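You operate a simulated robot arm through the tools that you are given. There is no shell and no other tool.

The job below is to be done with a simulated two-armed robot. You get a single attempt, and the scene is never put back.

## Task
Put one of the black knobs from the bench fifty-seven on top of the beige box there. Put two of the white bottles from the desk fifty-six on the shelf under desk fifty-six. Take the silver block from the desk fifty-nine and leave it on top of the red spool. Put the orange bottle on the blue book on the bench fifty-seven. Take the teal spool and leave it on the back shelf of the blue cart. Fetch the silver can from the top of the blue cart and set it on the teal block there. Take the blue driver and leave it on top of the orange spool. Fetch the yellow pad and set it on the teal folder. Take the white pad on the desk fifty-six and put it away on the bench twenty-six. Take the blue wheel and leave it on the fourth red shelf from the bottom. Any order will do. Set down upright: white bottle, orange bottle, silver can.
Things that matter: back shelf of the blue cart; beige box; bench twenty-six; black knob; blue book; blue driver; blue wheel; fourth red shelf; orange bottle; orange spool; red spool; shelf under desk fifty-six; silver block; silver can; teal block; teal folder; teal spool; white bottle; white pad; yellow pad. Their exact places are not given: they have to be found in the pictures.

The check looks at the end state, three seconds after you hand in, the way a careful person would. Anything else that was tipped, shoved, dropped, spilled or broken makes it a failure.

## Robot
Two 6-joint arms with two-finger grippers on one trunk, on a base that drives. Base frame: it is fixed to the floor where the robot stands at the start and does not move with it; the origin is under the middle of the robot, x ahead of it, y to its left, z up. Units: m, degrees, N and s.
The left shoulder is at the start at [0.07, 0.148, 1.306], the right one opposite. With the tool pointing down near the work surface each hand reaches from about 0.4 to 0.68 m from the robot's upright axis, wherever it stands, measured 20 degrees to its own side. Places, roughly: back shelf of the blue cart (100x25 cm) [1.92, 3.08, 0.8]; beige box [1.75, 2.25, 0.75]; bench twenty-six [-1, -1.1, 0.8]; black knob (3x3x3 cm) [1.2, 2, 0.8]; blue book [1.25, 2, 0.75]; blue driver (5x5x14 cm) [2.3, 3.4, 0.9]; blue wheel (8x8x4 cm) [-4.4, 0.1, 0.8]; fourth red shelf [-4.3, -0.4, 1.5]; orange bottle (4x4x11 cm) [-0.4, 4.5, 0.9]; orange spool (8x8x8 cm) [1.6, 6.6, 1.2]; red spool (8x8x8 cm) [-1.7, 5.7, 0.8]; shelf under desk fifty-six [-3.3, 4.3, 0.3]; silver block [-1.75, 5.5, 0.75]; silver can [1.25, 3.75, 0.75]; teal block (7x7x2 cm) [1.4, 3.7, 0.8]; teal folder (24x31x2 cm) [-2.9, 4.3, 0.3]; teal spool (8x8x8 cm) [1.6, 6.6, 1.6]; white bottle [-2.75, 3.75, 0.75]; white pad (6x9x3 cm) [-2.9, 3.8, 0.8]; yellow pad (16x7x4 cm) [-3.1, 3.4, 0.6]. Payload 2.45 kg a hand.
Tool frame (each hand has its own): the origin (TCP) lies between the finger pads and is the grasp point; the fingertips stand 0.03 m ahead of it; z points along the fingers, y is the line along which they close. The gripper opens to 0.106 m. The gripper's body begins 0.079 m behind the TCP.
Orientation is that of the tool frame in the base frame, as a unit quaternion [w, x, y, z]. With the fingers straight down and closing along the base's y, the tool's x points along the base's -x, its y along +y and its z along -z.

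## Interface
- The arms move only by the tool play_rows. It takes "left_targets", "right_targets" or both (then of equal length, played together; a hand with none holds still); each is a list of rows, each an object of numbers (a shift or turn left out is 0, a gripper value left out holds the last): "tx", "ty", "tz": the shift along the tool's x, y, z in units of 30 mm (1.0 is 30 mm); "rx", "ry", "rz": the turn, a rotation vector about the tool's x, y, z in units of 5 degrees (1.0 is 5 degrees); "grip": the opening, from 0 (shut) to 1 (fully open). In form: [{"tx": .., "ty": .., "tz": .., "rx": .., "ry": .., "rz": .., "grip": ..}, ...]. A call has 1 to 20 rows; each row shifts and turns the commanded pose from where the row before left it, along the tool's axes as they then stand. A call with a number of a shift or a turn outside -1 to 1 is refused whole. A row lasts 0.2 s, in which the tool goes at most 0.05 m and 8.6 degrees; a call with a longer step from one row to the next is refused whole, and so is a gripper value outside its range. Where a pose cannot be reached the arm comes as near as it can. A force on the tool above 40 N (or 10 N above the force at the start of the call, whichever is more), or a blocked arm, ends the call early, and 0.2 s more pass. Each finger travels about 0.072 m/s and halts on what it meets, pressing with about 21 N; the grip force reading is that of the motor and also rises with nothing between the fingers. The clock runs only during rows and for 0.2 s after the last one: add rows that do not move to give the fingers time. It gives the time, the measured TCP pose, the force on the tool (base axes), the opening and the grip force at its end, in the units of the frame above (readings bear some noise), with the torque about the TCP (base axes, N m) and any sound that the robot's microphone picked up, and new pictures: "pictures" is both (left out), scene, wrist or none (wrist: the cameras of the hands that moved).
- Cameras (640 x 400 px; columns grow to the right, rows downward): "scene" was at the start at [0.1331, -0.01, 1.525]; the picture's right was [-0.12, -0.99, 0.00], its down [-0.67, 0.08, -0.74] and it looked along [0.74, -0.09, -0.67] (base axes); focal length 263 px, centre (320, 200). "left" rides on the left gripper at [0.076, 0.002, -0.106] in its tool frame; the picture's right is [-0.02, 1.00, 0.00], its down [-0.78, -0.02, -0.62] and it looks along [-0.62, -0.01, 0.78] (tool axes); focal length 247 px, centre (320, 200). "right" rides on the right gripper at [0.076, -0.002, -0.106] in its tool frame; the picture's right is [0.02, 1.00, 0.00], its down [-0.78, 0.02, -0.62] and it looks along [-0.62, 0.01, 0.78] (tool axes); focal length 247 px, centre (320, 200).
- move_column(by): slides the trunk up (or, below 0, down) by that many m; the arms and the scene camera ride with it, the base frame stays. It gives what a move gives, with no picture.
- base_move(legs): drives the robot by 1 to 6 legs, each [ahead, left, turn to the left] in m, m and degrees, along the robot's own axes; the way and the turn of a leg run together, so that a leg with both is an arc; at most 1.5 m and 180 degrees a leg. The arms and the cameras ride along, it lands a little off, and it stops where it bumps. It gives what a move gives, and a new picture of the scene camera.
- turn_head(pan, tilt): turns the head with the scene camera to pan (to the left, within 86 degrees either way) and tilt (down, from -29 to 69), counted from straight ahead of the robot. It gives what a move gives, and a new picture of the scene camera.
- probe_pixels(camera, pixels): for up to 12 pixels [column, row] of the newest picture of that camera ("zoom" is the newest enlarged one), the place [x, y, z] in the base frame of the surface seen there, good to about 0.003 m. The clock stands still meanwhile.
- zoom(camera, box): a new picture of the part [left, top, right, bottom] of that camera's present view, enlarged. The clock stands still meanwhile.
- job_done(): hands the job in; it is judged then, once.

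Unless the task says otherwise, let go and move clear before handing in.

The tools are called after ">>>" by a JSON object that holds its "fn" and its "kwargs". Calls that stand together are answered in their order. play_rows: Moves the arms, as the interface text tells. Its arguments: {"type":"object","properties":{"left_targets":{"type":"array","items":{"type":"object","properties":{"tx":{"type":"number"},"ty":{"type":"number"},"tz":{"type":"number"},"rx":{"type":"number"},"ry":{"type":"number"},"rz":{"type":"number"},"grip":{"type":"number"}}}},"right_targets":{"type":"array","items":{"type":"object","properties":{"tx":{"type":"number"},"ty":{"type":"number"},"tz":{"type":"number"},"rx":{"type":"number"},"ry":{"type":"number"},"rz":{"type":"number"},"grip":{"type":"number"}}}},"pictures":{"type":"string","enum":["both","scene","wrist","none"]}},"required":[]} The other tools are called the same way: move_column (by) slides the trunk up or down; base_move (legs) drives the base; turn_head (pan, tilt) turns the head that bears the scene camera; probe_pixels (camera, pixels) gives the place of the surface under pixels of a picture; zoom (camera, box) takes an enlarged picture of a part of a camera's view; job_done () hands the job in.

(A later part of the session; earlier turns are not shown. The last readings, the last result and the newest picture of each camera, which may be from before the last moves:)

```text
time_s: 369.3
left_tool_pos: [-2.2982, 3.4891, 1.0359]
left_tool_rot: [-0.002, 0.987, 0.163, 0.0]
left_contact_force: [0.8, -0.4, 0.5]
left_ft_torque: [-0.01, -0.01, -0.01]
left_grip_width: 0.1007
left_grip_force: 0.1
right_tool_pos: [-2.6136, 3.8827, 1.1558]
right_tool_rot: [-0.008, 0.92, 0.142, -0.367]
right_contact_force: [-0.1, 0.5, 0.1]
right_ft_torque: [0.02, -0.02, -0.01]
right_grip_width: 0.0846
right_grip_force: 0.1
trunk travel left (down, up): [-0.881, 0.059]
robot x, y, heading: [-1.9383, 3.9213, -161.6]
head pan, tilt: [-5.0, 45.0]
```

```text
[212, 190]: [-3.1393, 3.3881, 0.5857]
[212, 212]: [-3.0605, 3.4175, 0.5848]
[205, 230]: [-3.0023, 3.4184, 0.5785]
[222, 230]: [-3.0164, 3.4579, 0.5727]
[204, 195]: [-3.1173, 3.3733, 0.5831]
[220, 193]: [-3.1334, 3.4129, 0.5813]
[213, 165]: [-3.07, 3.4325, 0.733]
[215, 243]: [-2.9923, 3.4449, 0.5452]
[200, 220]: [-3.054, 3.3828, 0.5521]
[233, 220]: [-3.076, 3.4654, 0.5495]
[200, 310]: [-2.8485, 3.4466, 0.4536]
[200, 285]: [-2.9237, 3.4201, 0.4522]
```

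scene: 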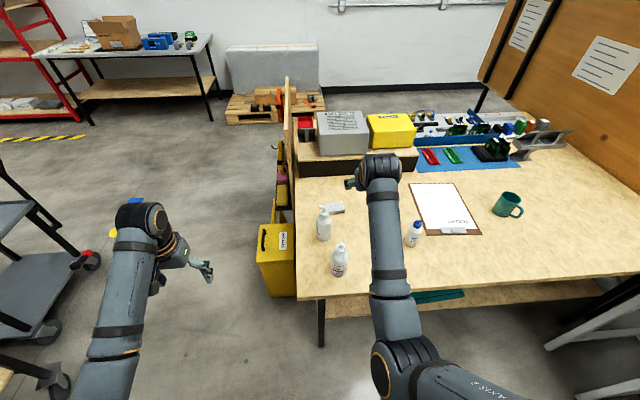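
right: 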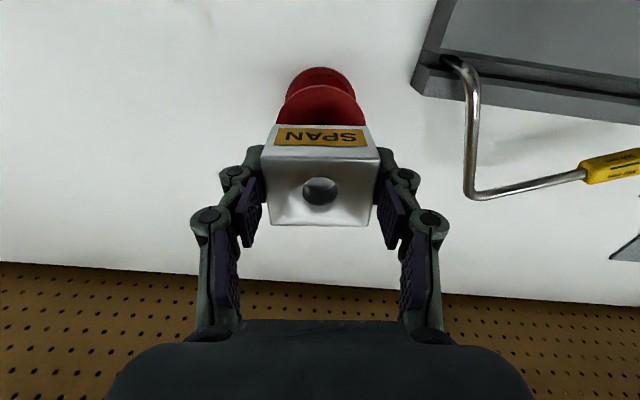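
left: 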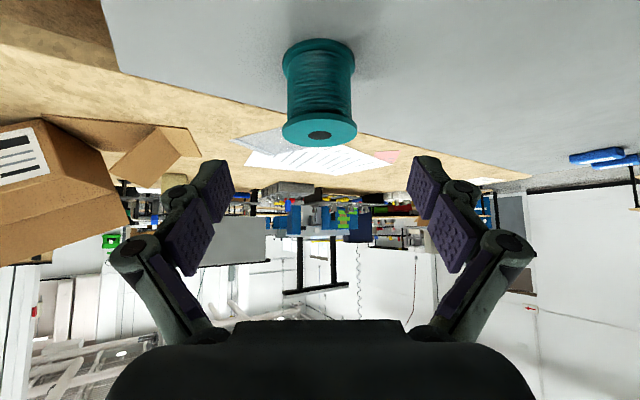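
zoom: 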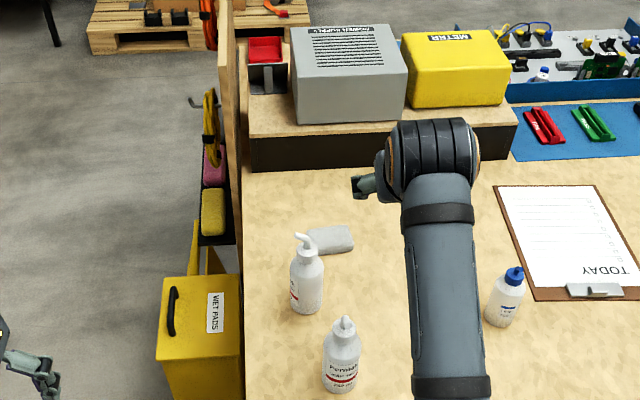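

B1 centre (-2.562,3.831), B2 centre (-2.704,3.746). I'll bring the right hand (pitched 43°) above bottle 1.

>>> {"fn": "play_rows", "kwargs": {"right_targets": [{"ty": 0.73, "tz": 0.73, "tx": 0.68, "grip": 0.8}, {"ty": 0.73, "tz": 0.73, "tx": 0.68}, {"ty": 0.72, "tz": 0.73, "tx": 0.68}, {"tz": 0.48, "tx": 0.946}, {"tz": 0.48, "tx": 0.946}, {"tz": 0.48, "tx": 0.946}, {}], "pictures": "both"}}

```text
time_s: 370.4
left_tool_pos: [-2.298, 3.49, 1.0353]
left_tool_rot: [0.001, 0.987, 0.161, -0.001]
left_contact_force: [0.0, 0.4, -0.2]
left_ft_torque: [-0.01, -0.04, -0.05]
left_grip_width: 0.1009
left_grip_force: 0.1
right_tool_pos: [-2.6585, 3.8708, 1.1185]
right_tool_rot: [-0.048, 0.882, 0.13, -0.45]
right_contact_force: [0.4, 0.2, -1.0]
right_ft_torque: [0.0, -0.04, -0.01]
right_grip_width: 0.0845
right_grip_force: 0.0
trunk travel left (down, up): [-0.881, 0.059]
robot x, y, heading: [-1.9426, 3.9192, -161.1]
head pan, tilt: [-5.0, 45.0]
stopped in row 5 (right hand): the arm was blocked; the commanded pose is now the measured one
```

scene: 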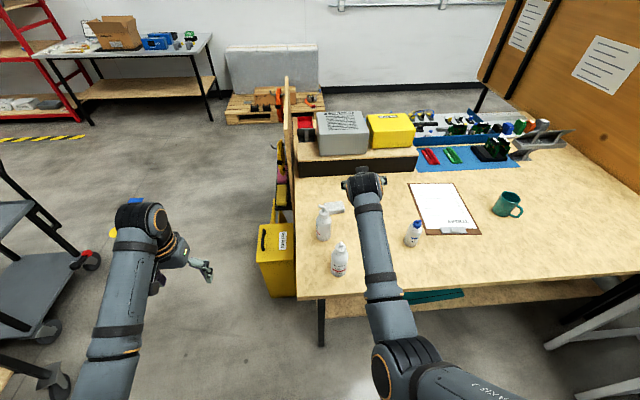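
right: 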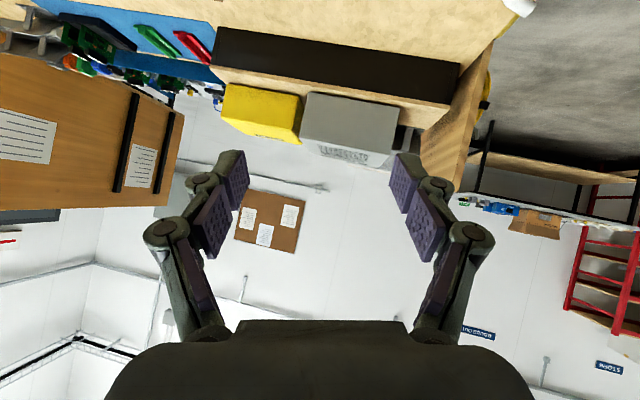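

The arm got blocked near its folded limit and the hand tilted. I'll back the base 8 cm so the bottle is farther ahead, straighten the hand to 45°, and move left above the bottle while lowering.

>>> {"fn": "base_move", "kwargs": {"legs": [[-0.08, 0, 0]]}}

>>> {"fn": "play_rows", "kwargs": {"right_targets": [{"rx": -0.88, "ry": 0.47, "rz": 0.26}, {"rx": -0.88, "ry": 0.47, "rz": 0.26}, {"rx": -0.88, "ry": 0.47, "rz": 0.26}, {}], "pictures": "none"}}

```text
time_s: 371.5
left_tool_pos: [-2.2254, 3.5147, 1.0337]
left_tool_rot: [-0.001, 0.987, 0.163, 0.002]
left_contact_force: [-0.7, -0.4, -0.1]
left_ft_torque: [0.01, 0.0, -0.02]
left_grip_width: 0.1007
left_grip_force: 0.0
right_tool_pos: [-2.5872, 3.8948, 1.1138]
right_tool_rot: [-0.047, 0.883, 0.132, -0.447]
right_contact_force: [-0.1, 0.0, -0.2]
right_ft_torque: [0.0, 0.01, -0.01]
right_grip_width: 0.0845
right_grip_force: 0.0
trunk travel left (down, up): [-0.881, 0.059]
robot x, y, heading: [-1.8621, 3.9428, -161.1]
head pan, tilt: [-5.0, 45.0]
```

scene: 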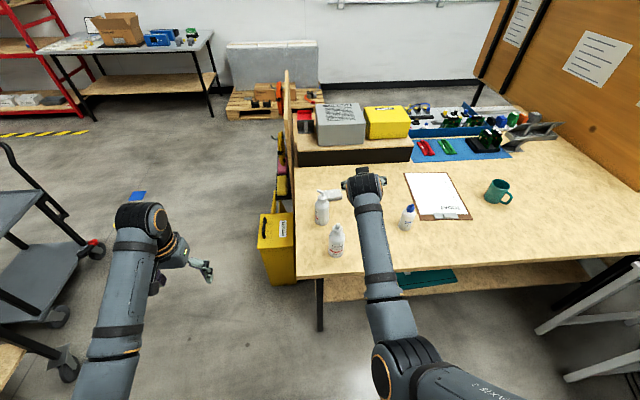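

```text
time_s: 372.5
left_tool_pos: [-2.2228, 3.5147, 1.0359]
left_tool_rot: [-0.001, 0.987, 0.162, 0.0]
left_contact_force: [0.2, -0.1, -0.3]
left_ft_torque: [-0.01, -0.01, -0.01]
left_grip_width: 0.1008
left_grip_force: 0.1
right_tool_pos: [-2.584, 3.8968, 1.117]
right_tool_rot: [0.063, 0.912, 0.149, -0.378]
right_contact_force: [0.1, -0.3, 0.2]
right_ft_torque: [0.01, 0.0, -0.01]
right_grip_width: 0.0848
right_grip_force: 0.0
trunk travel left (down, up): [-0.881, 0.059]
robot x, y, heading: [-1.8611, 3.9442, -161.3]
head pan, tilt: [-5.0, 45.0]
```

The hand is at 45° again. I'll move it 69 mm left and 90 mm down towards bottle 1.

>>> {"fn": "play_rows", "kwargs": {"right_targets": [{"tx": 0.7, "tz": 0.7}, {"tx": 0.7, "tz": 0.7}, {"tx": 0.7, "tz": 0.7}, {"ty": 0.77}, {"ty": 0.77}, {"ty": 0.76}, {}], "pictures": "both"}}

```text
time_s: 374.1
left_tool_pos: [-2.2228, 3.5166, 1.0359]
left_tool_rot: [0.0, 0.987, 0.163, 0.0]
left_contact_force: [0.8, 0.0, -0.5]
left_ft_torque: [-0.01, 0.0, -0.03]
left_grip_width: 0.1007
left_grip_force: 0.1
right_tool_pos: [-2.5627, 3.833, 1.0294]
right_tool_rot: [0.061, 0.912, 0.149, -0.378]
right_contact_force: [-1.4, -0.3, -0.2]
right_ft_torque: [0.0, -0.01, 0.01]
right_grip_width: 0.0848
right_grip_force: 0.1
trunk travel left (down, up): [-0.881, 0.059]
robot x, y, heading: [-1.8642, 3.9443, -161.4]
head pan, tilt: [-5.0, 45.0]
```

scene: 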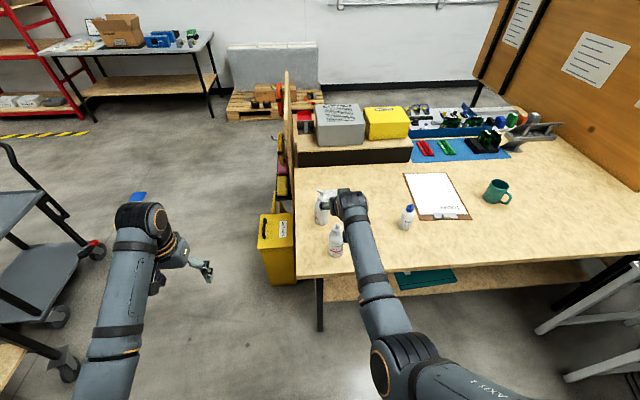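
right: 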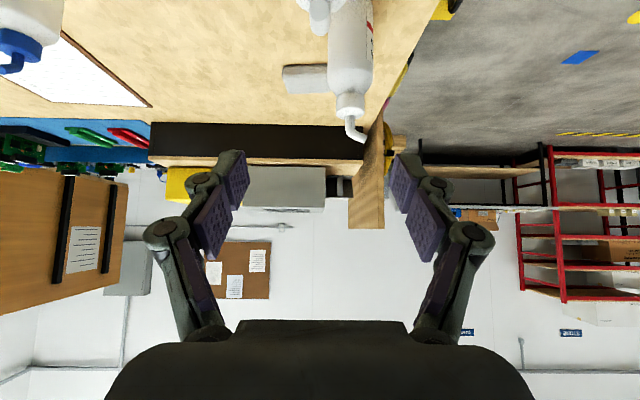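

The hand is directly over bottle 1 (column 318 at the top of the wrist view). I'll lower the trunk by 0.13 m and check.

>>> {"fn": "move_column", "kwargs": {"by": -0.13}}

>>> {"fn": "zoom", "kwargs": {"camera": "right", "box": [0, 0, 640, 400]}}

>>> {"fn": "zoom", "kwargs": {"camera": "scene", "box": [260, 130, 440, 280]}}

```text
time_s: 375.7
left_tool_pos: [-2.2219, 3.5156, 0.9058]
left_tool_rot: [-0.001, 0.987, 0.163, -0.001]
left_contact_force: [-0.3, -1.2, 1.1]
left_ft_torque: [-0.02, -0.01, -0.02]
left_grip_width: 0.1007
left_grip_force: 0.1
right_tool_pos: [-2.5634, 3.8322, 0.8985]
right_tool_rot: [0.063, 0.911, 0.149, -0.378]
right_contact_force: [0.0, 0.7, -0.2]
right_ft_torque: [-0.03, 0.03, 0.03]
right_grip_width: 0.0847
right_grip_force: 0.2
trunk travel left (down, up): [-0.751, 0.189]
robot x, y, heading: [-1.8652, 3.9435, -161.1]
head pan, tilt: [-5.0, 45.0]
```

```text
1.00 times, centred on (320, 200) of right (not enlarged: the box is as wide or as high as the picture)
```

zoom: 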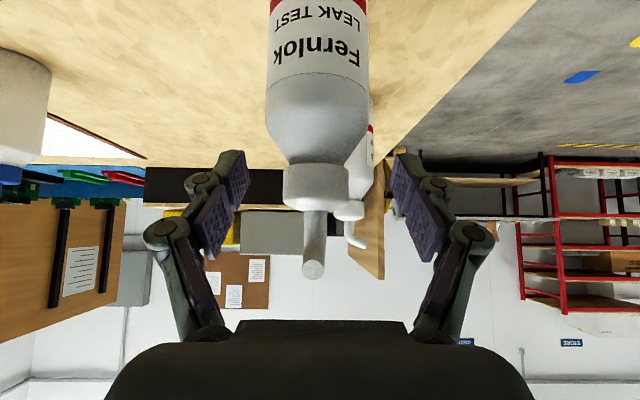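

```text
2.67 times, centred on (350, 205) of scene
```

zoom: 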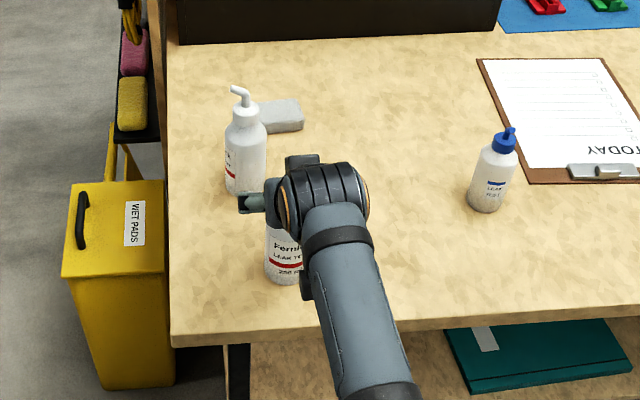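

The bottle is centred; its nozzle tip (313,270) faces my palm, so I'll lower in two steps and watch the gap.

>>> {"fn": "move_column", "kwargs": {"by": -0.045}}

>>> {"fn": "zoom", "kwargs": {"camera": "right", "box": [0, 0, 640, 400]}}

>>> {"fn": "probe_pixels", "kwargs": {"camera": "zoom", "pixels": [[315, 100], [315, 200], [315, 260], [312, 300], [285, 130], [345, 130], [315, 240], [312, 285]]}}

```text
time_s: 376.6
left_tool_pos: [-2.2222, 3.5164, 0.8593]
left_tool_rot: [-0.001, 0.987, 0.162, -0.001]
left_contact_force: [-0.2, -0.9, -1.2]
left_ft_torque: [0.01, 0.01, 0.02]
left_grip_width: 0.1008
left_grip_force: 0.0
right_tool_pos: [-2.561, 3.8325, 0.8542]
right_tool_rot: [0.062, 0.911, 0.149, -0.378]
right_contact_force: [0.2, 0.3, 0.2]
right_ft_torque: [-0.02, 0.01, -0.02]
right_grip_width: 0.0848
right_grip_force: 0.0
trunk travel left (down, up): [-0.706, 0.234]
robot x, y, heading: [-1.8641, 3.9444, -161.3]
head pan, tilt: [-5.0, 45.0]
```

```text
1.00 times, centred on (320, 200) of right (not enlarged: the box is as wide or as high as the picture)
```

zoom: 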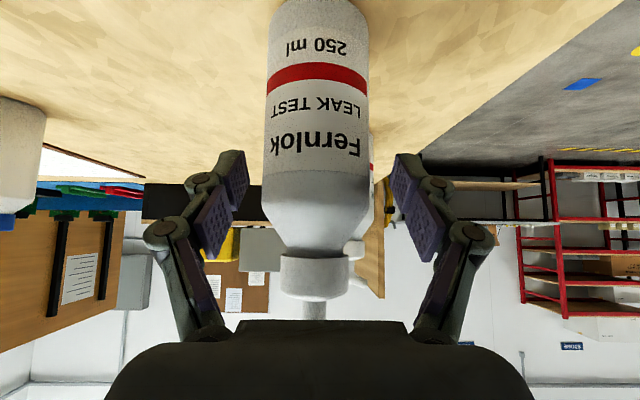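

```text
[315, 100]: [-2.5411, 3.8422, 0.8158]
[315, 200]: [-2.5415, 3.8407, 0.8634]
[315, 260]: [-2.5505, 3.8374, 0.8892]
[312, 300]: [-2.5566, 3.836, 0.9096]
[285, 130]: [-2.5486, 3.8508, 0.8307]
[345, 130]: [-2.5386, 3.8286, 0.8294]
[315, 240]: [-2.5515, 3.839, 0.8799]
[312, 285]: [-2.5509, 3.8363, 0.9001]
```

The body's shoulder is at z 0.865, so I lower 28 mm more to grip the body, then close.

>>> {"fn": "move_column", "kwargs": {"by": -0.03}}

>>> {"fn": "play_rows", "kwargs": {"right_targets": [{"grip": 0.35}, {}, {}, {}], "pictures": "wrist"}}

```text
time_s: 377.3
left_tool_pos: [-2.2226, 3.5151, 0.8305]
left_tool_rot: [-0.001, 0.987, 0.162, -0.002]
left_contact_force: [0.4, 0.1, -0.8]
left_ft_torque: [-0.02, 0.01, 0.0]
left_grip_width: 0.1007
left_grip_force: 0.0
right_tool_pos: [-2.5618, 3.8315, 0.8236]
right_tool_rot: [0.063, 0.912, 0.149, -0.377]
right_contact_force: [0.3, 0.0, -0.6]
right_ft_torque: [0.0, 0.01, -0.02]
right_grip_width: 0.0847
right_grip_force: 0.0
trunk travel left (down, up): [-0.676, 0.264]
robot x, y, heading: [-1.8673, 3.9439, -161.6]
head pan, tilt: [-5.0, 45.0]
```

```text
time_s: 378.3
left_tool_pos: [-2.2228, 3.5154, 0.8308]
left_tool_rot: [-0.001, 0.987, 0.163, -0.001]
left_contact_force: [0.8, 0.3, -1.1]
left_ft_torque: [-0.03, 0.0, 0.0]
left_grip_width: 0.1006
left_grip_force: 0.0
right_tool_pos: [-2.563, 3.8315, 0.8242]
right_tool_rot: [0.062, 0.912, 0.149, -0.378]
right_contact_force: [-1.0, -0.3, 1.8]
right_ft_torque: [0.02, 0.11, 0.0]
right_grip_width: 0.0565
right_grip_force: 21.0
trunk travel left (down, up): [-0.676, 0.264]
robot x, y, heading: [-1.8641, 3.9422, -161.5]
head pan, tilt: [-5.0, 45.0]
```

right: 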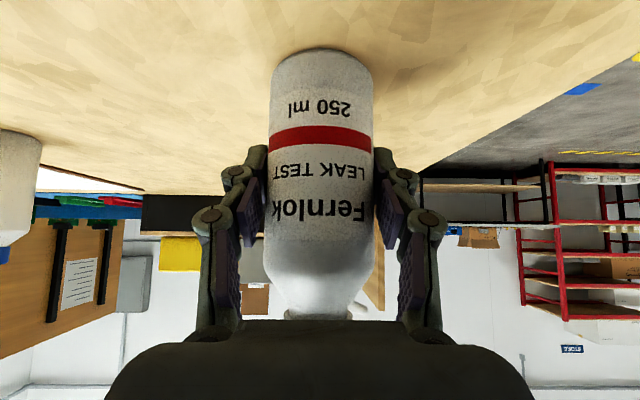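

Gripped (0.0565), base of the bottle 64 mm below the TCP. I'll lift 50 mm, back off 0.34 m, then lower the trunk to shelf height in front of the desk.

>>> {"fn": "move_column", "kwargs": {"by": 0.05}}

>>> {"fn": "base_move", "kwargs": {"legs": [[-0.34, 0, 0]]}}

>>> {"fn": "move_column", "kwargs": {"by": -0.43}}

>>> {"fn": "turn_head", "kwargs": {"pan": -5, "tilt": 30}}

```text
time_s: 379.2
left_tool_pos: [-2.2226, 3.5162, 0.8806]
left_tool_rot: [-0.002, 0.987, 0.162, 0.0]
left_contact_force: [-0.5, 0.0, -0.5]
left_ft_torque: [0.0, 0.02, 0.0]
left_grip_width: 0.1006
left_grip_force: 0.0
right_tool_pos: [-2.5621, 3.8315, 0.8724]
right_tool_rot: [0.062, 0.912, 0.149, -0.377]
right_contact_force: [0.3, -0.1, -4.1]
right_ft_torque: [0.04, 0.0, 0.0]
right_grip_width: 0.0561
right_grip_force: 21.9
trunk travel left (down, up): [-0.726, 0.214]
robot x, y, heading: [-1.8646, 3.9434, -161.0]
head pan, tilt: [-5.0, 45.0]
```

```text
time_s: 381.4
left_tool_pos: [-1.9002, 3.6245, 0.8793]
left_tool_rot: [-0.001, 0.987, 0.162, 0.0]
left_contact_force: [-0.4, 0.0, 0.4]
left_ft_torque: [0.04, -0.01, 0.01]
left_grip_width: 0.1007
left_grip_force: 0.0
right_tool_pos: [-2.2387, 3.9422, 0.8732]
right_tool_rot: [0.062, 0.912, 0.149, -0.378]
right_contact_force: [-0.5, 0.4, -2.5]
right_ft_torque: [0.03, -0.04, 0.03]
right_grip_width: 0.0564
right_grip_force: 20.6
trunk travel left (down, up): [-0.726, 0.214]
robot x, y, heading: [-1.5412, 4.0569, -161.3]
head pan, tilt: [-5.0, 45.0]
```

scene: 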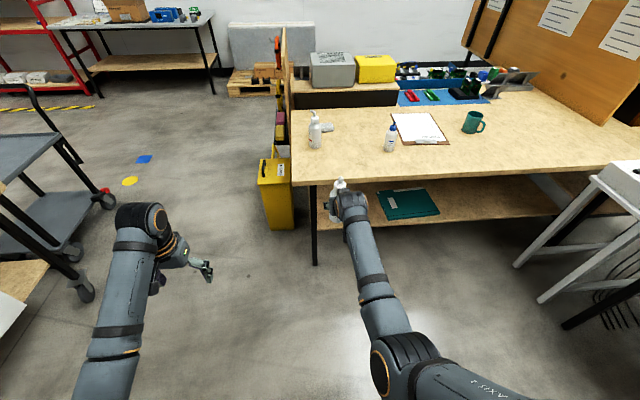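

```text
refused: -0.43 is not a number from -0.4 to 0.4
```

```text
time_s: 382.2
left_tool_pos: [-1.9004, 3.625, 0.8806]
left_tool_rot: [-0.001, 0.987, 0.162, -0.002]
left_contact_force: [-0.1, -0.7, -0.2]
left_ft_torque: [-0.02, -0.01, 0.02]
left_grip_width: 0.1011
left_grip_force: 0.1
right_tool_pos: [-2.2392, 3.9416, 0.8737]
right_tool_rot: [0.062, 0.912, 0.149, -0.377]
right_contact_force: [0.9, 0.8, -3.1]
right_ft_torque: [0.03, -0.02, 0.0]
right_grip_width: 0.0562
right_grip_force: 20.8
trunk travel left (down, up): [-0.726, 0.214]
robot x, y, heading: [-1.5415, 4.0515, -161.3]
head pan, tilt: [-5.0, 30.0]
```

scene: 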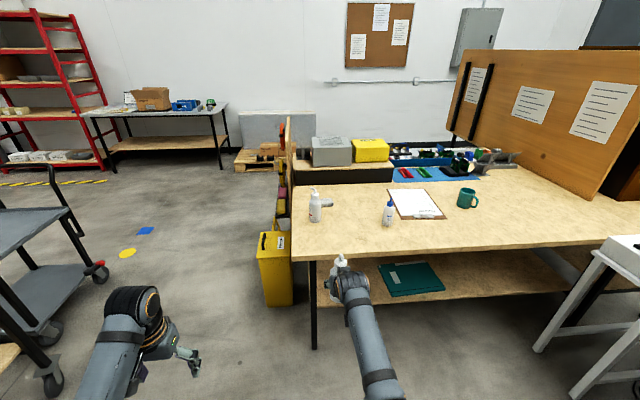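

I'll lower the trunk by 0.4 m and look at the shelf from that height.

>>> {"fn": "move_column", "kwargs": {"by": -0.4}}

>>> {"fn": "turn_head", "kwargs": {"pan": -3, "tilt": 28}}

>>> {"fn": "zoom", "kwargs": {"camera": "scene", "box": [270, 140, 500, 300]}}

```text
time_s: 386.1
left_tool_pos: [-1.8993, 3.6256, 0.4802]
left_tool_rot: [-0.001, 0.987, 0.161, 0.0]
left_contact_force: [-1.0, -0.4, -0.1]
left_ft_torque: [-0.02, 0.0, 0.01]
left_grip_width: 0.1007
left_grip_force: 0.0
right_tool_pos: [-2.2393, 3.9415, 0.4733]
right_tool_rot: [0.061, 0.912, 0.148, -0.377]
right_contact_force: [-1.0, 0.2, -3.4]
right_ft_torque: [-0.01, -0.07, 0.01]
right_grip_width: 0.0564
right_grip_force: 20.8
trunk travel left (down, up): [-0.326, 0.614]
robot x, y, heading: [-1.5436, 4.0518, -161.4]
head pan, tilt: [-5.0, 30.0]
```

```text
time_s: 386.7
left_tool_pos: [-1.8999, 3.6249, 0.4814]
left_tool_rot: [-0.001, 0.987, 0.162, 0.0]
left_contact_force: [0.5, -0.3, 0.2]
left_ft_torque: [-0.01, -0.02, -0.01]
left_grip_width: 0.1007
left_grip_force: 0.1
right_tool_pos: [-2.2395, 3.9408, 0.4737]
right_tool_rot: [0.062, 0.912, 0.149, -0.378]
right_contact_force: [0.0, 0.5, -3.0]
right_ft_torque: [-0.02, -0.02, -0.01]
right_grip_width: 0.0563
right_grip_force: 21.1
trunk travel left (down, up): [-0.326, 0.614]
robot x, y, heading: [-1.5401, 4.0542, -161.2]
head pan, tilt: [-3.0, 28.0]
```

scene: 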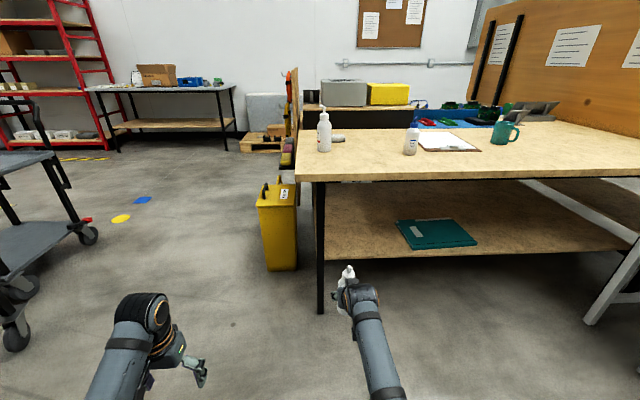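

```text
2.50 times, centred on (385, 220) of scene
```

zoom: 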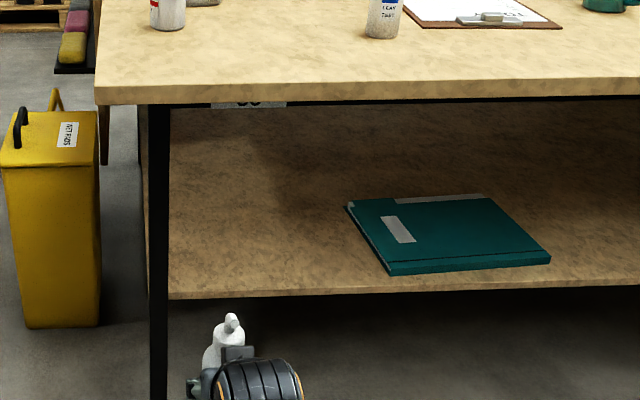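

>>> {"fn": "probe_pixels", "kwargs": {"camera": "zoom", "pixels": [[180, 292], [260, 290], [340, 287], [640, 280], [200, 250], [160, 350], [300, 250], [390, 266], [348, 204], [480, 195], [548, 258], [250, 108]]}}

```text
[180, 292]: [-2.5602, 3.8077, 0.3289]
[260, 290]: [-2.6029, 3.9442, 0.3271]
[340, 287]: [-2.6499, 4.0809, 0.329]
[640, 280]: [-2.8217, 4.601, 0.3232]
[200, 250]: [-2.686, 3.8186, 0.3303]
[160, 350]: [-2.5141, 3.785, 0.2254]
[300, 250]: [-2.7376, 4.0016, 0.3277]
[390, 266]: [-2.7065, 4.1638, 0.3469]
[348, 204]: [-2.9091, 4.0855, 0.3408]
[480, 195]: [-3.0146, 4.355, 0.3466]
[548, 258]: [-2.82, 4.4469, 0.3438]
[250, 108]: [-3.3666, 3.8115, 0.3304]
```

Shelf front edge runs through (-2.603,3.944) at z 0.33; I choose P1 (-2.661,3.864) for the first bottle and P2 (-2.704,3.989) for the second. I lower so the bottle's base is 16 mm above shelf level and drive in part-way.

>>> {"fn": "move_column", "kwargs": {"by": -0.062}}

>>> {"fn": "base_move", "kwargs": {"legs": [[0.25, -0.063, 0]]}}

>>> {"fn": "zoom", "kwargs": {"camera": "scene", "box": [240, 130, 480, 330]}}

```text
time_s: 387.7
left_tool_pos: [-1.9003, 3.6252, 0.419]
left_tool_rot: [-0.001, 0.987, 0.161, -0.001]
left_contact_force: [0.8, 1.1, 0.3]
left_ft_torque: [-0.02, -0.01, 0.02]
left_grip_width: 0.1008
left_grip_force: 0.0
right_tool_pos: [-2.2386, 3.9425, 0.4123]
right_tool_rot: [0.062, 0.912, 0.148, -0.377]
right_contact_force: [0.5, -0.1, -2.6]
right_ft_torque: [-0.01, -0.02, -0.02]
right_grip_width: 0.0564
right_grip_force: 21.4
trunk travel left (down, up): [-0.264, 0.676]
robot x, y, heading: [-1.5434, 4.0558, -161.3]
head pan, tilt: [-3.0, 28.0]
```

```text
time_s: 389.5
left_tool_pos: [-2.1553, 3.605, 0.4197]
left_tool_rot: [-0.002, 0.987, 0.163, 0.0]
left_contact_force: [0.0, -0.9, -0.2]
left_ft_torque: [0.03, 0.0, -0.01]
left_grip_width: 0.1007
left_grip_force: 0.0
right_tool_pos: [-2.4935, 3.9206, 0.4097]
right_tool_rot: [0.062, 0.912, 0.149, -0.377]
right_contact_force: [0.5, -0.6, -2.8]
right_ft_torque: [0.0, -0.04, 0.02]
right_grip_width: 0.0564
right_grip_force: 20.9
trunk travel left (down, up): [-0.264, 0.676]
robot x, y, heading: [-1.7936, 4.0339, -161.2]
head pan, tilt: [-3.0, 28.0]
```

scene: 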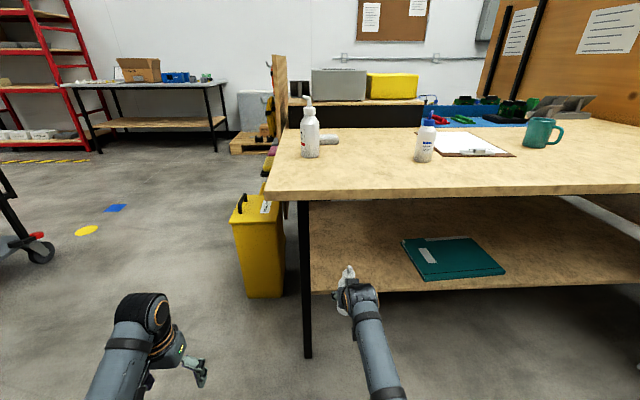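

```text
2.00 times, centred on (360, 230) of scene
```

zoom: 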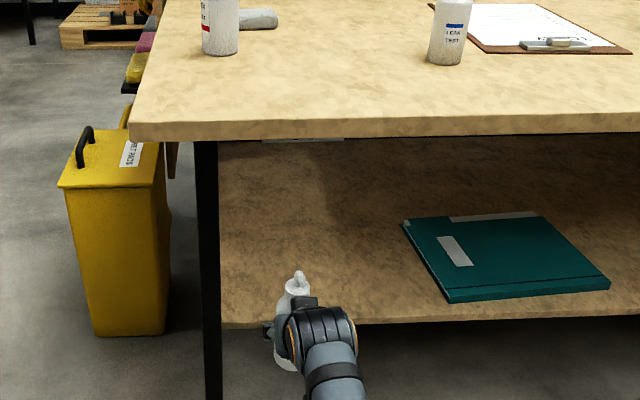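

The bottle is in line with P1, 0.177 m short. I'll drive the rest ahead, base of bottle 16 mm above the shelf.

>>> {"fn": "base_move", "kwargs": {"legs": [[0.175, 0, 0]]}}

>>> {"fn": "zoom", "kwargs": {"camera": "right", "box": [0, 0, 640, 400]}}

>>> {"fn": "zoom", "kwargs": {"camera": "scene", "box": [200, 130, 480, 350]}}

```text
time_s: 391.0
left_tool_pos: [-2.3209, 3.5473, 0.4181]
left_tool_rot: [-0.001, 0.987, 0.162, 0.0]
left_contact_force: [-0.1, -0.1, -0.4]
left_ft_torque: [0.02, 0.02, -0.02]
left_grip_width: 0.1006
left_grip_force: 0.1
right_tool_pos: [-2.6606, 3.8632, 0.4103]
right_tool_rot: [0.062, 0.912, 0.149, -0.377]
right_contact_force: [-0.9, -0.3, -4.0]
right_ft_torque: [-0.02, -0.03, 0.01]
right_grip_width: 0.0563
right_grip_force: 20.7
trunk travel left (down, up): [-0.264, 0.676]
robot x, y, heading: [-1.9626, 3.9811, -161.6]
head pan, tilt: [-3.0, 28.0]
```

scene: 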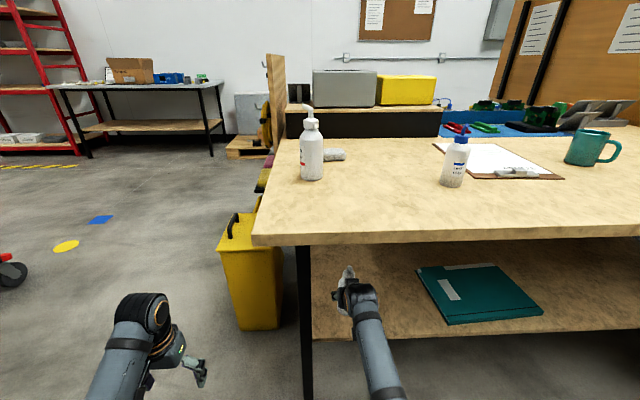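

```text
1.00 times, centred on (320, 200) of right (not enlarged: the box is as wide or as high as the picture)
```

zoom: 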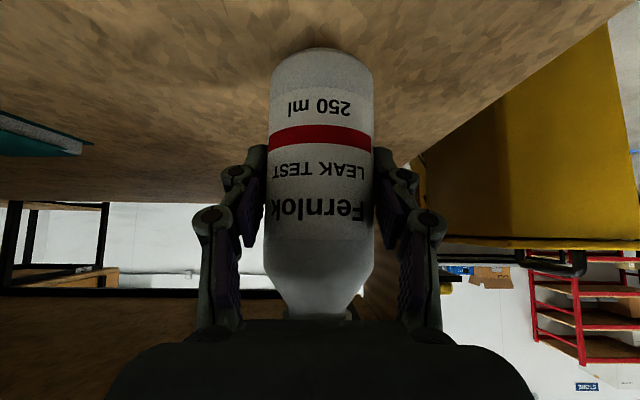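

```text
1.82 times, centred on (340, 240) of scene
```

zoom: 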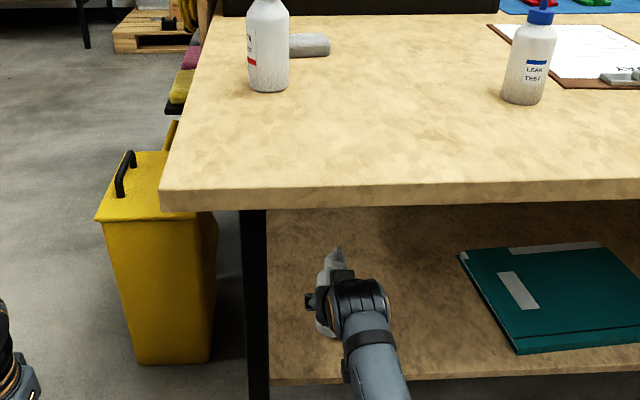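

The bottle is over P1. I'll lower the trunk 13 mm and then step by 2 mm till contact.

>>> {"fn": "move_column", "kwargs": {"by": -0.013}}

>>> {"fn": "move_column", "kwargs": {"by": -0.002}}

>>> {"fn": "move_column", "kwargs": {"by": -0.002}}

```text
time_s: 391.6
left_tool_pos: [-2.3212, 3.5484, 0.4066]
left_tool_rot: [-0.001, 0.987, 0.163, 0.0]
left_contact_force: [-0.8, -0.4, 0.1]
left_ft_torque: [0.01, -0.02, -0.01]
left_grip_width: 0.1007
left_grip_force: 0.0
right_tool_pos: [-2.6612, 3.8646, 0.3981]
right_tool_rot: [0.062, 0.912, 0.149, -0.378]
right_contact_force: [-0.5, 0.6, -3.0]
right_ft_torque: [0.0, -0.02, 0.0]
right_grip_width: 0.0561
right_grip_force: 21.2
trunk travel left (down, up): [-0.251, 0.689]
robot x, y, heading: [-1.9643, 3.976, -161.1]
head pan, tilt: [-3.0, 28.0]
```

```text
time_s: 392.2
left_tool_pos: [-2.3203, 3.5473, 0.4026]
left_tool_rot: [-0.001, 0.987, 0.162, 0.0]
left_contact_force: [-0.5, 0.1, 0.3]
left_ft_torque: [-0.01, -0.02, -0.04]
left_grip_width: 0.1006
left_grip_force: 0.1
right_tool_pos: [-2.6615, 3.8645, 0.3955]
right_tool_rot: [0.062, 0.912, 0.149, -0.377]
right_contact_force: [-0.2, -0.1, -2.7]
right_ft_torque: [-0.01, -0.03, 0.01]
right_grip_width: 0.0567
right_grip_force: 20.4
trunk travel left (down, up): [-0.249, 0.691]
robot x, y, heading: [-1.9633, 3.9815, -161.3]
head pan, tilt: [-3.0, 28.0]
```

```text
time_s: 392.7
left_tool_pos: [-2.3212, 3.5471, 0.4014]
left_tool_rot: [-0.001, 0.987, 0.162, 0.0]
left_contact_force: [-0.5, -0.1, 0.1]
left_ft_torque: [-0.01, -0.04, 0.02]
left_grip_width: 0.1005
left_grip_force: 0.1
right_tool_pos: [-2.6606, 3.8649, 0.3942]
right_tool_rot: [0.062, 0.912, 0.149, -0.378]
right_contact_force: [0.6, -0.1, -2.5]
right_ft_torque: [0.03, 0.0, 0.01]
right_grip_width: 0.0564
right_grip_force: 20.7
trunk travel left (down, up): [-0.247, 0.693]
robot x, y, heading: [-1.9625, 3.9772, -161.3]
head pan, tilt: [-3.0, 28.0]
```

>>> {"fn": "move_column", "kwargs": {"by": -0.002}}

>>> {"fn": "move_column", "kwargs": {"by": -0.002}}

```text
time_s: 393.2
left_tool_pos: [-2.3198, 3.5477, 0.4]
left_tool_rot: [-0.001, 0.987, 0.162, -0.001]
left_contact_force: [0.3, 0.4, -0.1]
left_ft_torque: [0.0, -0.02, -0.02]
left_grip_width: 0.1007
left_grip_force: 0.2
right_tool_pos: [-2.6607, 3.8644, 0.394]
right_tool_rot: [0.061, 0.911, 0.148, -0.38]
right_contact_force: [2.5, 1.3, 6.4]
right_ft_torque: [0.29, -0.15, -0.06]
right_grip_width: 0.0564
right_grip_force: 21.7
trunk travel left (down, up): [-0.245, 0.695]
robot x, y, heading: [-1.9621, 3.9797, -161.3]
head pan, tilt: [-3.0, 28.0]
```

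```text
time_s: 393.7
left_tool_pos: [-2.3189, 3.5491, 0.3979]
left_tool_rot: [0.0, 0.987, 0.162, -0.002]
left_contact_force: [0.3, -0.1, -0.6]
left_ft_torque: [-0.01, -0.02, 0.02]
left_grip_width: 0.1009
left_grip_force: 0.0
right_tool_pos: [-2.6604, 3.8648, 0.3941]
right_tool_rot: [0.063, 0.911, 0.149, -0.379]
right_contact_force: [1.5, 0.7, 10.5]
right_ft_torque: [0.06, 0.04, -0.07]
right_grip_width: 0.0563
right_grip_force: 20.6
trunk travel left (down, up): [-0.243, 0.697]
robot x, y, heading: [-1.9617, 3.9797, -161.5]
head pan, tilt: [-3.0, 28.0]
```

Contact (10 N). I ease up 2 mm, open, and back away horizontally with the base.

>>> {"fn": "move_column", "kwargs": {"by": 0.002}}

>>> {"fn": "play_rows", "kwargs": {"right_targets": [{"grip": 0.7}, {"grip": 0.85}, {}, {}], "pictures": "wrist"}}

>>> {"fn": "base_move", "kwargs": {"legs": [[-0.3, 0, 0]]}}

>>> {"fn": "zoom", "kwargs": {"camera": "scene", "box": [240, 130, 480, 330]}}

```text
time_s: 394.2
left_tool_pos: [-2.3203, 3.5478, 0.3992]
left_tool_rot: [-0.001, 0.987, 0.162, -0.001]
left_contact_force: [-0.4, -0.3, -0.7]
left_ft_torque: [0.0, 0.01, -0.04]
left_grip_width: 0.1007
left_grip_force: 0.2
right_tool_pos: [-2.6602, 3.8651, 0.3937]
right_tool_rot: [0.062, 0.912, 0.149, -0.378]
right_contact_force: [-3.6, -0.8, 5.3]
right_ft_torque: [-0.12, 0.47, 0.0]
right_grip_width: 0.0564
right_grip_force: 20.9
trunk travel left (down, up): [-0.245, 0.695]
robot x, y, heading: [-1.9646, 3.9774, -161.4]
head pan, tilt: [-3.0, 28.0]
```

```text
time_s: 395.2
left_tool_pos: [-2.3195, 3.5481, 0.3988]
left_tool_rot: [0.0, 0.987, 0.163, -0.001]
left_contact_force: [0.8, -0.2, 0.4]
left_ft_torque: [-0.04, 0.03, -0.01]
left_grip_width: 0.1007
left_grip_force: 0.0
right_tool_pos: [-2.6606, 3.8653, 0.3922]
right_tool_rot: [0.062, 0.912, 0.149, -0.377]
right_contact_force: [-0.2, -0.6, -0.4]
right_ft_torque: [0.04, -0.03, 0.0]
right_grip_width: 0.0899
right_grip_force: 0.1
trunk travel left (down, up): [-0.245, 0.695]
robot x, y, heading: [-1.9629, 3.976, -161.4]
head pan, tilt: [-3.0, 28.0]
```

right: 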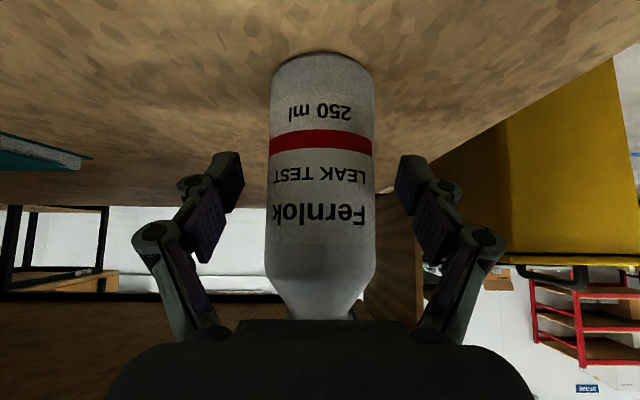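

```text
time_s: 397.3
left_tool_pos: [-2.0359, 3.6442, 0.4004]
left_tool_rot: [-0.001, 0.987, 0.163, -0.001]
left_contact_force: [0.7, -0.6, -1.6]
left_ft_torque: [0.01, -0.01, 0.01]
left_grip_width: 0.1007
left_grip_force: 0.1
right_tool_pos: [-2.375, 3.9603, 0.3927]
right_tool_rot: [0.062, 0.912, 0.149, -0.377]
right_contact_force: [-1.4, -0.7, -0.2]
right_ft_torque: [0.03, -0.01, 0.01]
right_grip_width: 0.09
right_grip_force: 0.0
trunk travel left (down, up): [-0.245, 0.695]
robot x, y, heading: [-1.6759, 4.0765, -160.9]
head pan, tilt: [-3.0, 28.0]
```

scene: 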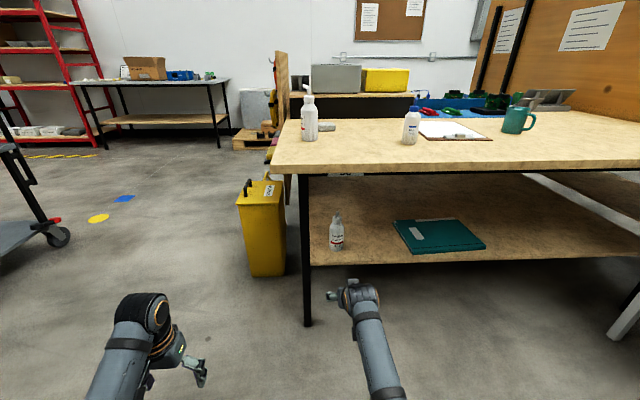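

```text
2.00 times, centred on (360, 230) of scene
```

zoom: 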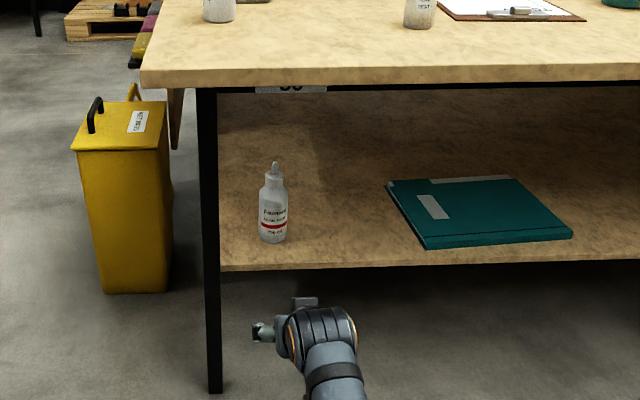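

Bottle 1 stands on the shelf at zoom (273,205). I back off 0.1 m, raise the trunk 0.65 m, and go over bottle 2.

>>> {"fn": "base_move", "kwargs": {"legs": [[-0.1, 0, 0]]}}

>>> {"fn": "move_column", "kwargs": {"by": 0.4}}

>>> {"fn": "move_column", "kwargs": {"by": 0.24}}

>>> {"fn": "base_move", "kwargs": {"legs": [[0.479, 0.0996, 0]]}}

>>> {"fn": "zoom", "kwargs": {"camera": "right", "box": [0, 0, 640, 400]}}

>>> {"fn": "turn_head", "kwargs": {"pan": 0, "tilt": 45}}

```text
time_s: 398.4
left_tool_pos: [-1.9407, 3.6764, 0.4004]
left_tool_rot: [-0.001, 0.987, 0.163, -0.001]
left_contact_force: [0.1, 0.0, 0.6]
left_ft_torque: [-0.02, 0.0, -0.01]
left_grip_width: 0.1009
left_grip_force: 0.0
right_tool_pos: [-2.281, 3.9937, 0.3931]
right_tool_rot: [0.062, 0.912, 0.15, -0.378]
right_contact_force: [0.2, 0.2, -0.5]
right_ft_torque: [0.01, -0.01, 0.0]
right_grip_width: 0.0898
right_grip_force: 0.1
trunk travel left (down, up): [-0.245, 0.695]
robot x, y, heading: [-1.5856, 4.1104, -161.4]
head pan, tilt: [-3.0, 28.0]
```

scene: 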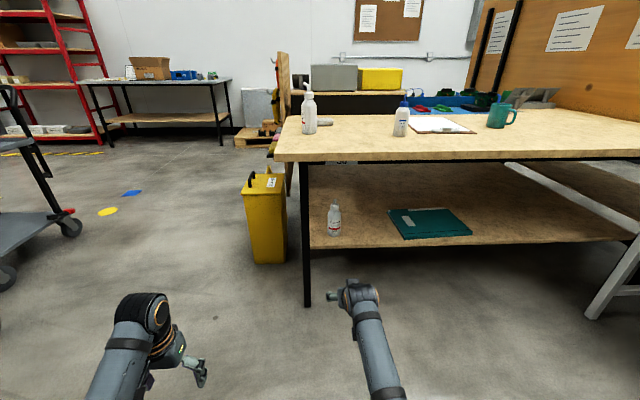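

```text
time_s: 402.3
left_tool_pos: [-1.9404, 3.6774, 0.8005]
left_tool_rot: [-0.001, 0.987, 0.163, -0.001]
left_contact_force: [-0.3, 0.4, 0.4]
left_ft_torque: [-0.05, 0.0, 0.0]
left_grip_width: 0.1007
left_grip_force: 0.0
right_tool_pos: [-2.2799, 3.9925, 0.7927]
right_tool_rot: [0.062, 0.912, 0.15, -0.378]
right_contact_force: [-0.2, -0.4, -0.4]
right_ft_torque: [-0.02, -0.01, -0.01]
right_grip_width: 0.0903
right_grip_force: 0.1
trunk travel left (down, up): [-0.645, 0.295]
robot x, y, heading: [-1.5838, 4.1071, -161.2]
head pan, tilt: [-3.0, 28.0]
```

```text
time_s: 404.8
left_tool_pos: [-1.9407, 3.6768, 1.04]
left_tool_rot: [0.0, 0.987, 0.163, -0.002]
left_contact_force: [0.2, 0.4, -0.2]
left_ft_torque: [-0.03, 0.05, -0.01]
left_grip_width: 0.1009
left_grip_force: 0.1
right_tool_pos: [-2.2814, 3.9925, 1.0313]
right_tool_rot: [0.063, 0.912, 0.15, -0.378]
right_contact_force: [0.4, 0.3, -0.5]
right_ft_torque: [0.01, -0.03, 0.03]
right_grip_width: 0.0901
right_grip_force: 0.0
trunk travel left (down, up): [-0.885, 0.055]
robot x, y, heading: [-1.5878, 4.1096, -161.4]
head pan, tilt: [-3.0, 28.0]
```

```text
time_s: 407.7
left_tool_pos: [-2.3643, 3.4321, 1.0397]
left_tool_rot: [0.0, 0.987, 0.161, -0.002]
left_contact_force: [-0.1, -0.3, -0.2]
left_ft_torque: [0.02, -0.02, 0.02]
left_grip_width: 0.1008
left_grip_force: 0.0
right_tool_pos: [-2.7032, 3.7503, 1.0336]
right_tool_rot: [0.061, 0.912, 0.147, -0.379]
right_contact_force: [0.0, -0.7, 0.3]
right_ft_torque: [0.0, 0.01, 0.02]
right_grip_width: 0.09
right_grip_force: 0.0
trunk travel left (down, up): [-0.885, 0.055]
robot x, y, heading: [-2.0041, 3.8592, -161.4]
head pan, tilt: [-3.0, 28.0]
```

scene: 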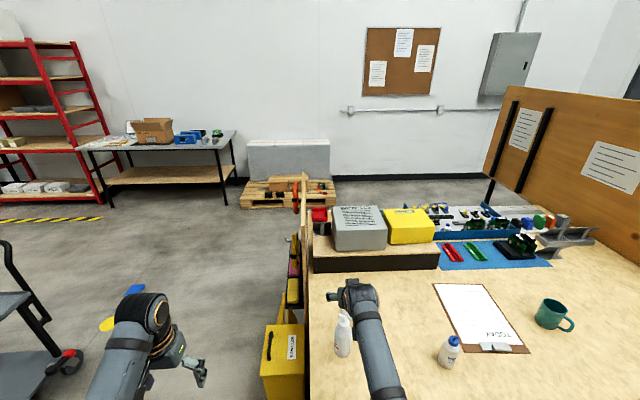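

```text
1.00 times, centred on (320, 200) of right (not enlarged: the box is as wide or as high as the picture)
```

zoom: 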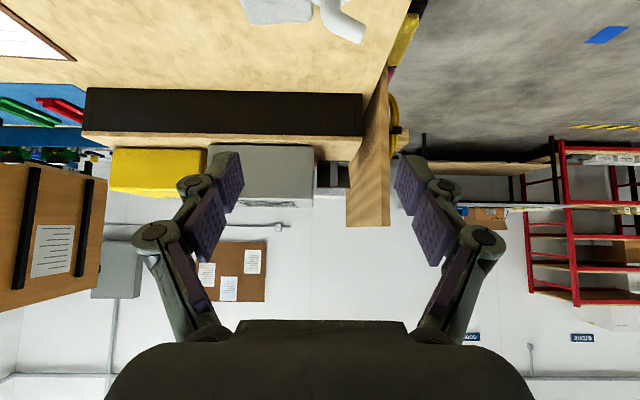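

```text
time_s: 408.5
left_tool_pos: [-2.3656, 3.4319, 1.0392]
left_tool_rot: [-0.001, 0.987, 0.161, 0.0]
left_contact_force: [0.8, 0.2, 0.1]
left_ft_torque: [0.01, -0.03, -0.01]
left_grip_width: 0.1007
left_grip_force: 0.1
right_tool_pos: [-2.7045, 3.7488, 1.0327]
right_tool_rot: [0.061, 0.912, 0.147, -0.378]
right_contact_force: [-0.7, -0.2, 0.7]
right_ft_torque: [-0.05, 0.0, -0.02]
right_grip_width: 0.0901
right_grip_force: 0.0
trunk travel left (down, up): [-0.885, 0.055]
robot x, y, heading: [-2.005, 3.864, -161.5]
head pan, tilt: [0.0, 45.0]
```

scene: 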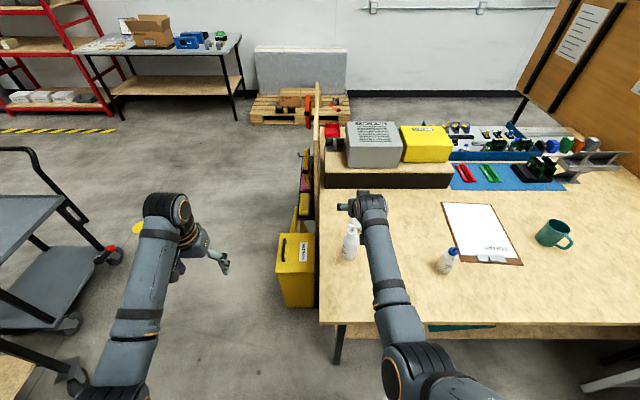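

The hand is over bottle 2, whose nozzle bends to the left; I'll open the fingers fully and probe the bottle's position first.

>>> {"fn": "zoom", "kwargs": {"camera": "scene", "box": [310, 190, 400, 280]}}

>>> {"fn": "probe_pixels", "kwargs": {"camera": "zoom", "pixels": [[290, 270], [285, 300], [255, 270], [320, 270], [285, 220], [290, 190], [310, 180]]}}

>>> {"fn": "play_rows", "kwargs": {"right_targets": [{"grip": 1}, {}], "pictures": "none"}}

```text
4.44 times, centred on (355, 235) of scene
```

zoom: 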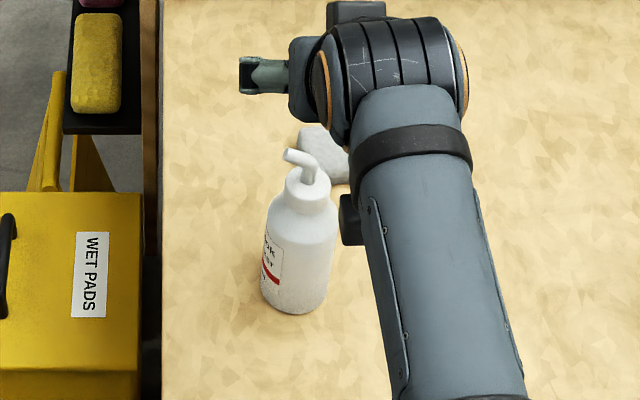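

```text
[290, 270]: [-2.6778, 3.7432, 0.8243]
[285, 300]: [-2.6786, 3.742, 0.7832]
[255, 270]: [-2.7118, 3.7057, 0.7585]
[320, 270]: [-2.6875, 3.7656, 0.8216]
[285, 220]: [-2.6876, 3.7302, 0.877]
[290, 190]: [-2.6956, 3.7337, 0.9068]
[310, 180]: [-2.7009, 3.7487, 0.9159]
```

```text
time_s: 409.1
left_tool_pos: [-2.3649, 3.4318, 1.0394]
left_tool_rot: [0.0, 0.987, 0.161, -0.001]
left_contact_force: [-0.2, -0.3, -0.5]
left_ft_torque: [0.0, 0.03, -0.04]
left_grip_width: 0.1007
left_grip_force: 0.0
right_tool_pos: [-2.7047, 3.7494, 1.0317]
right_tool_rot: [0.061, 0.912, 0.148, -0.377]
right_contact_force: [-0.3, 0.6, -0.7]
right_ft_torque: [-0.02, -0.02, 0.0]
right_grip_width: 0.106
right_grip_force: 0.1
trunk travel left (down, up): [-0.885, 0.055]
robot x, y, heading: [-2.0057, 3.8635, -161.5]
head pan, tilt: [0.0, 45.0]
```

Bottle 2's centre is (-2.706,3.744). I shift 5 mm left and lower the trunk 0.12 m, then check the nozzle clearance.

>>> {"fn": "play_rows", "kwargs": {"right_targets": [{"ty": 0.16}, {}], "pictures": "none"}}

>>> {"fn": "move_column", "kwargs": {"by": -0.12}}

>>> {"fn": "zoom", "kwargs": {"camera": "right", "box": [0, 0, 640, 400]}}

```text
time_s: 409.7
left_tool_pos: [-2.365, 3.4318, 1.0396]
left_tool_rot: [-0.001, 0.987, 0.16, -0.001]
left_contact_force: [0.7, 0.4, 1.3]
left_ft_torque: [-0.01, -0.02, -0.03]
left_grip_width: 0.1006
left_grip_force: 0.1
right_tool_pos: [-2.7046, 3.7498, 1.0311]
right_tool_rot: [0.058, 0.912, 0.147, -0.378]
right_contact_force: [0.0, -0.8, -0.4]
right_ft_torque: [-0.01, 0.0, -0.01]
right_grip_width: 0.1062
right_grip_force: 0.1
trunk travel left (down, up): [-0.885, 0.055]
robot x, y, heading: [-2.0088, 3.8622, -161.6]
head pan, tilt: [0.0, 45.0]
```

```text
time_s: 411.2
left_tool_pos: [-2.3639, 3.4329, 0.9194]
left_tool_rot: [-0.001, 0.987, 0.161, -0.001]
left_contact_force: [0.6, -0.3, 0.7]
left_ft_torque: [0.02, 0.02, 0.01]
left_grip_width: 0.1006
left_grip_force: 0.0
right_tool_pos: [-2.7035, 3.7482, 0.9133]
right_tool_rot: [0.059, 0.911, 0.149, -0.379]
right_contact_force: [0.0, -0.1, 0.6]
right_ft_torque: [0.01, 0.0, -0.01]
right_grip_width: 0.106
right_grip_force: 0.1
trunk travel left (down, up): [-0.765, 0.175]
robot x, y, heading: [-2.0078, 3.8589, -161.5]
head pan, tilt: [0.0, 45.0]
```

```text
1.00 times, centred on (320, 200) of right (not enlarged: the box is as wide or as high as the picture)
```

zoom: 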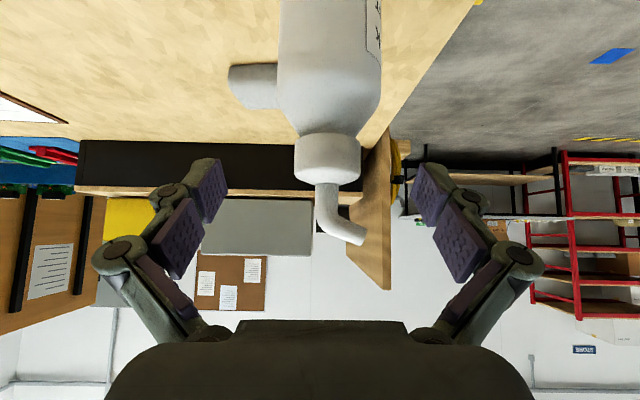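

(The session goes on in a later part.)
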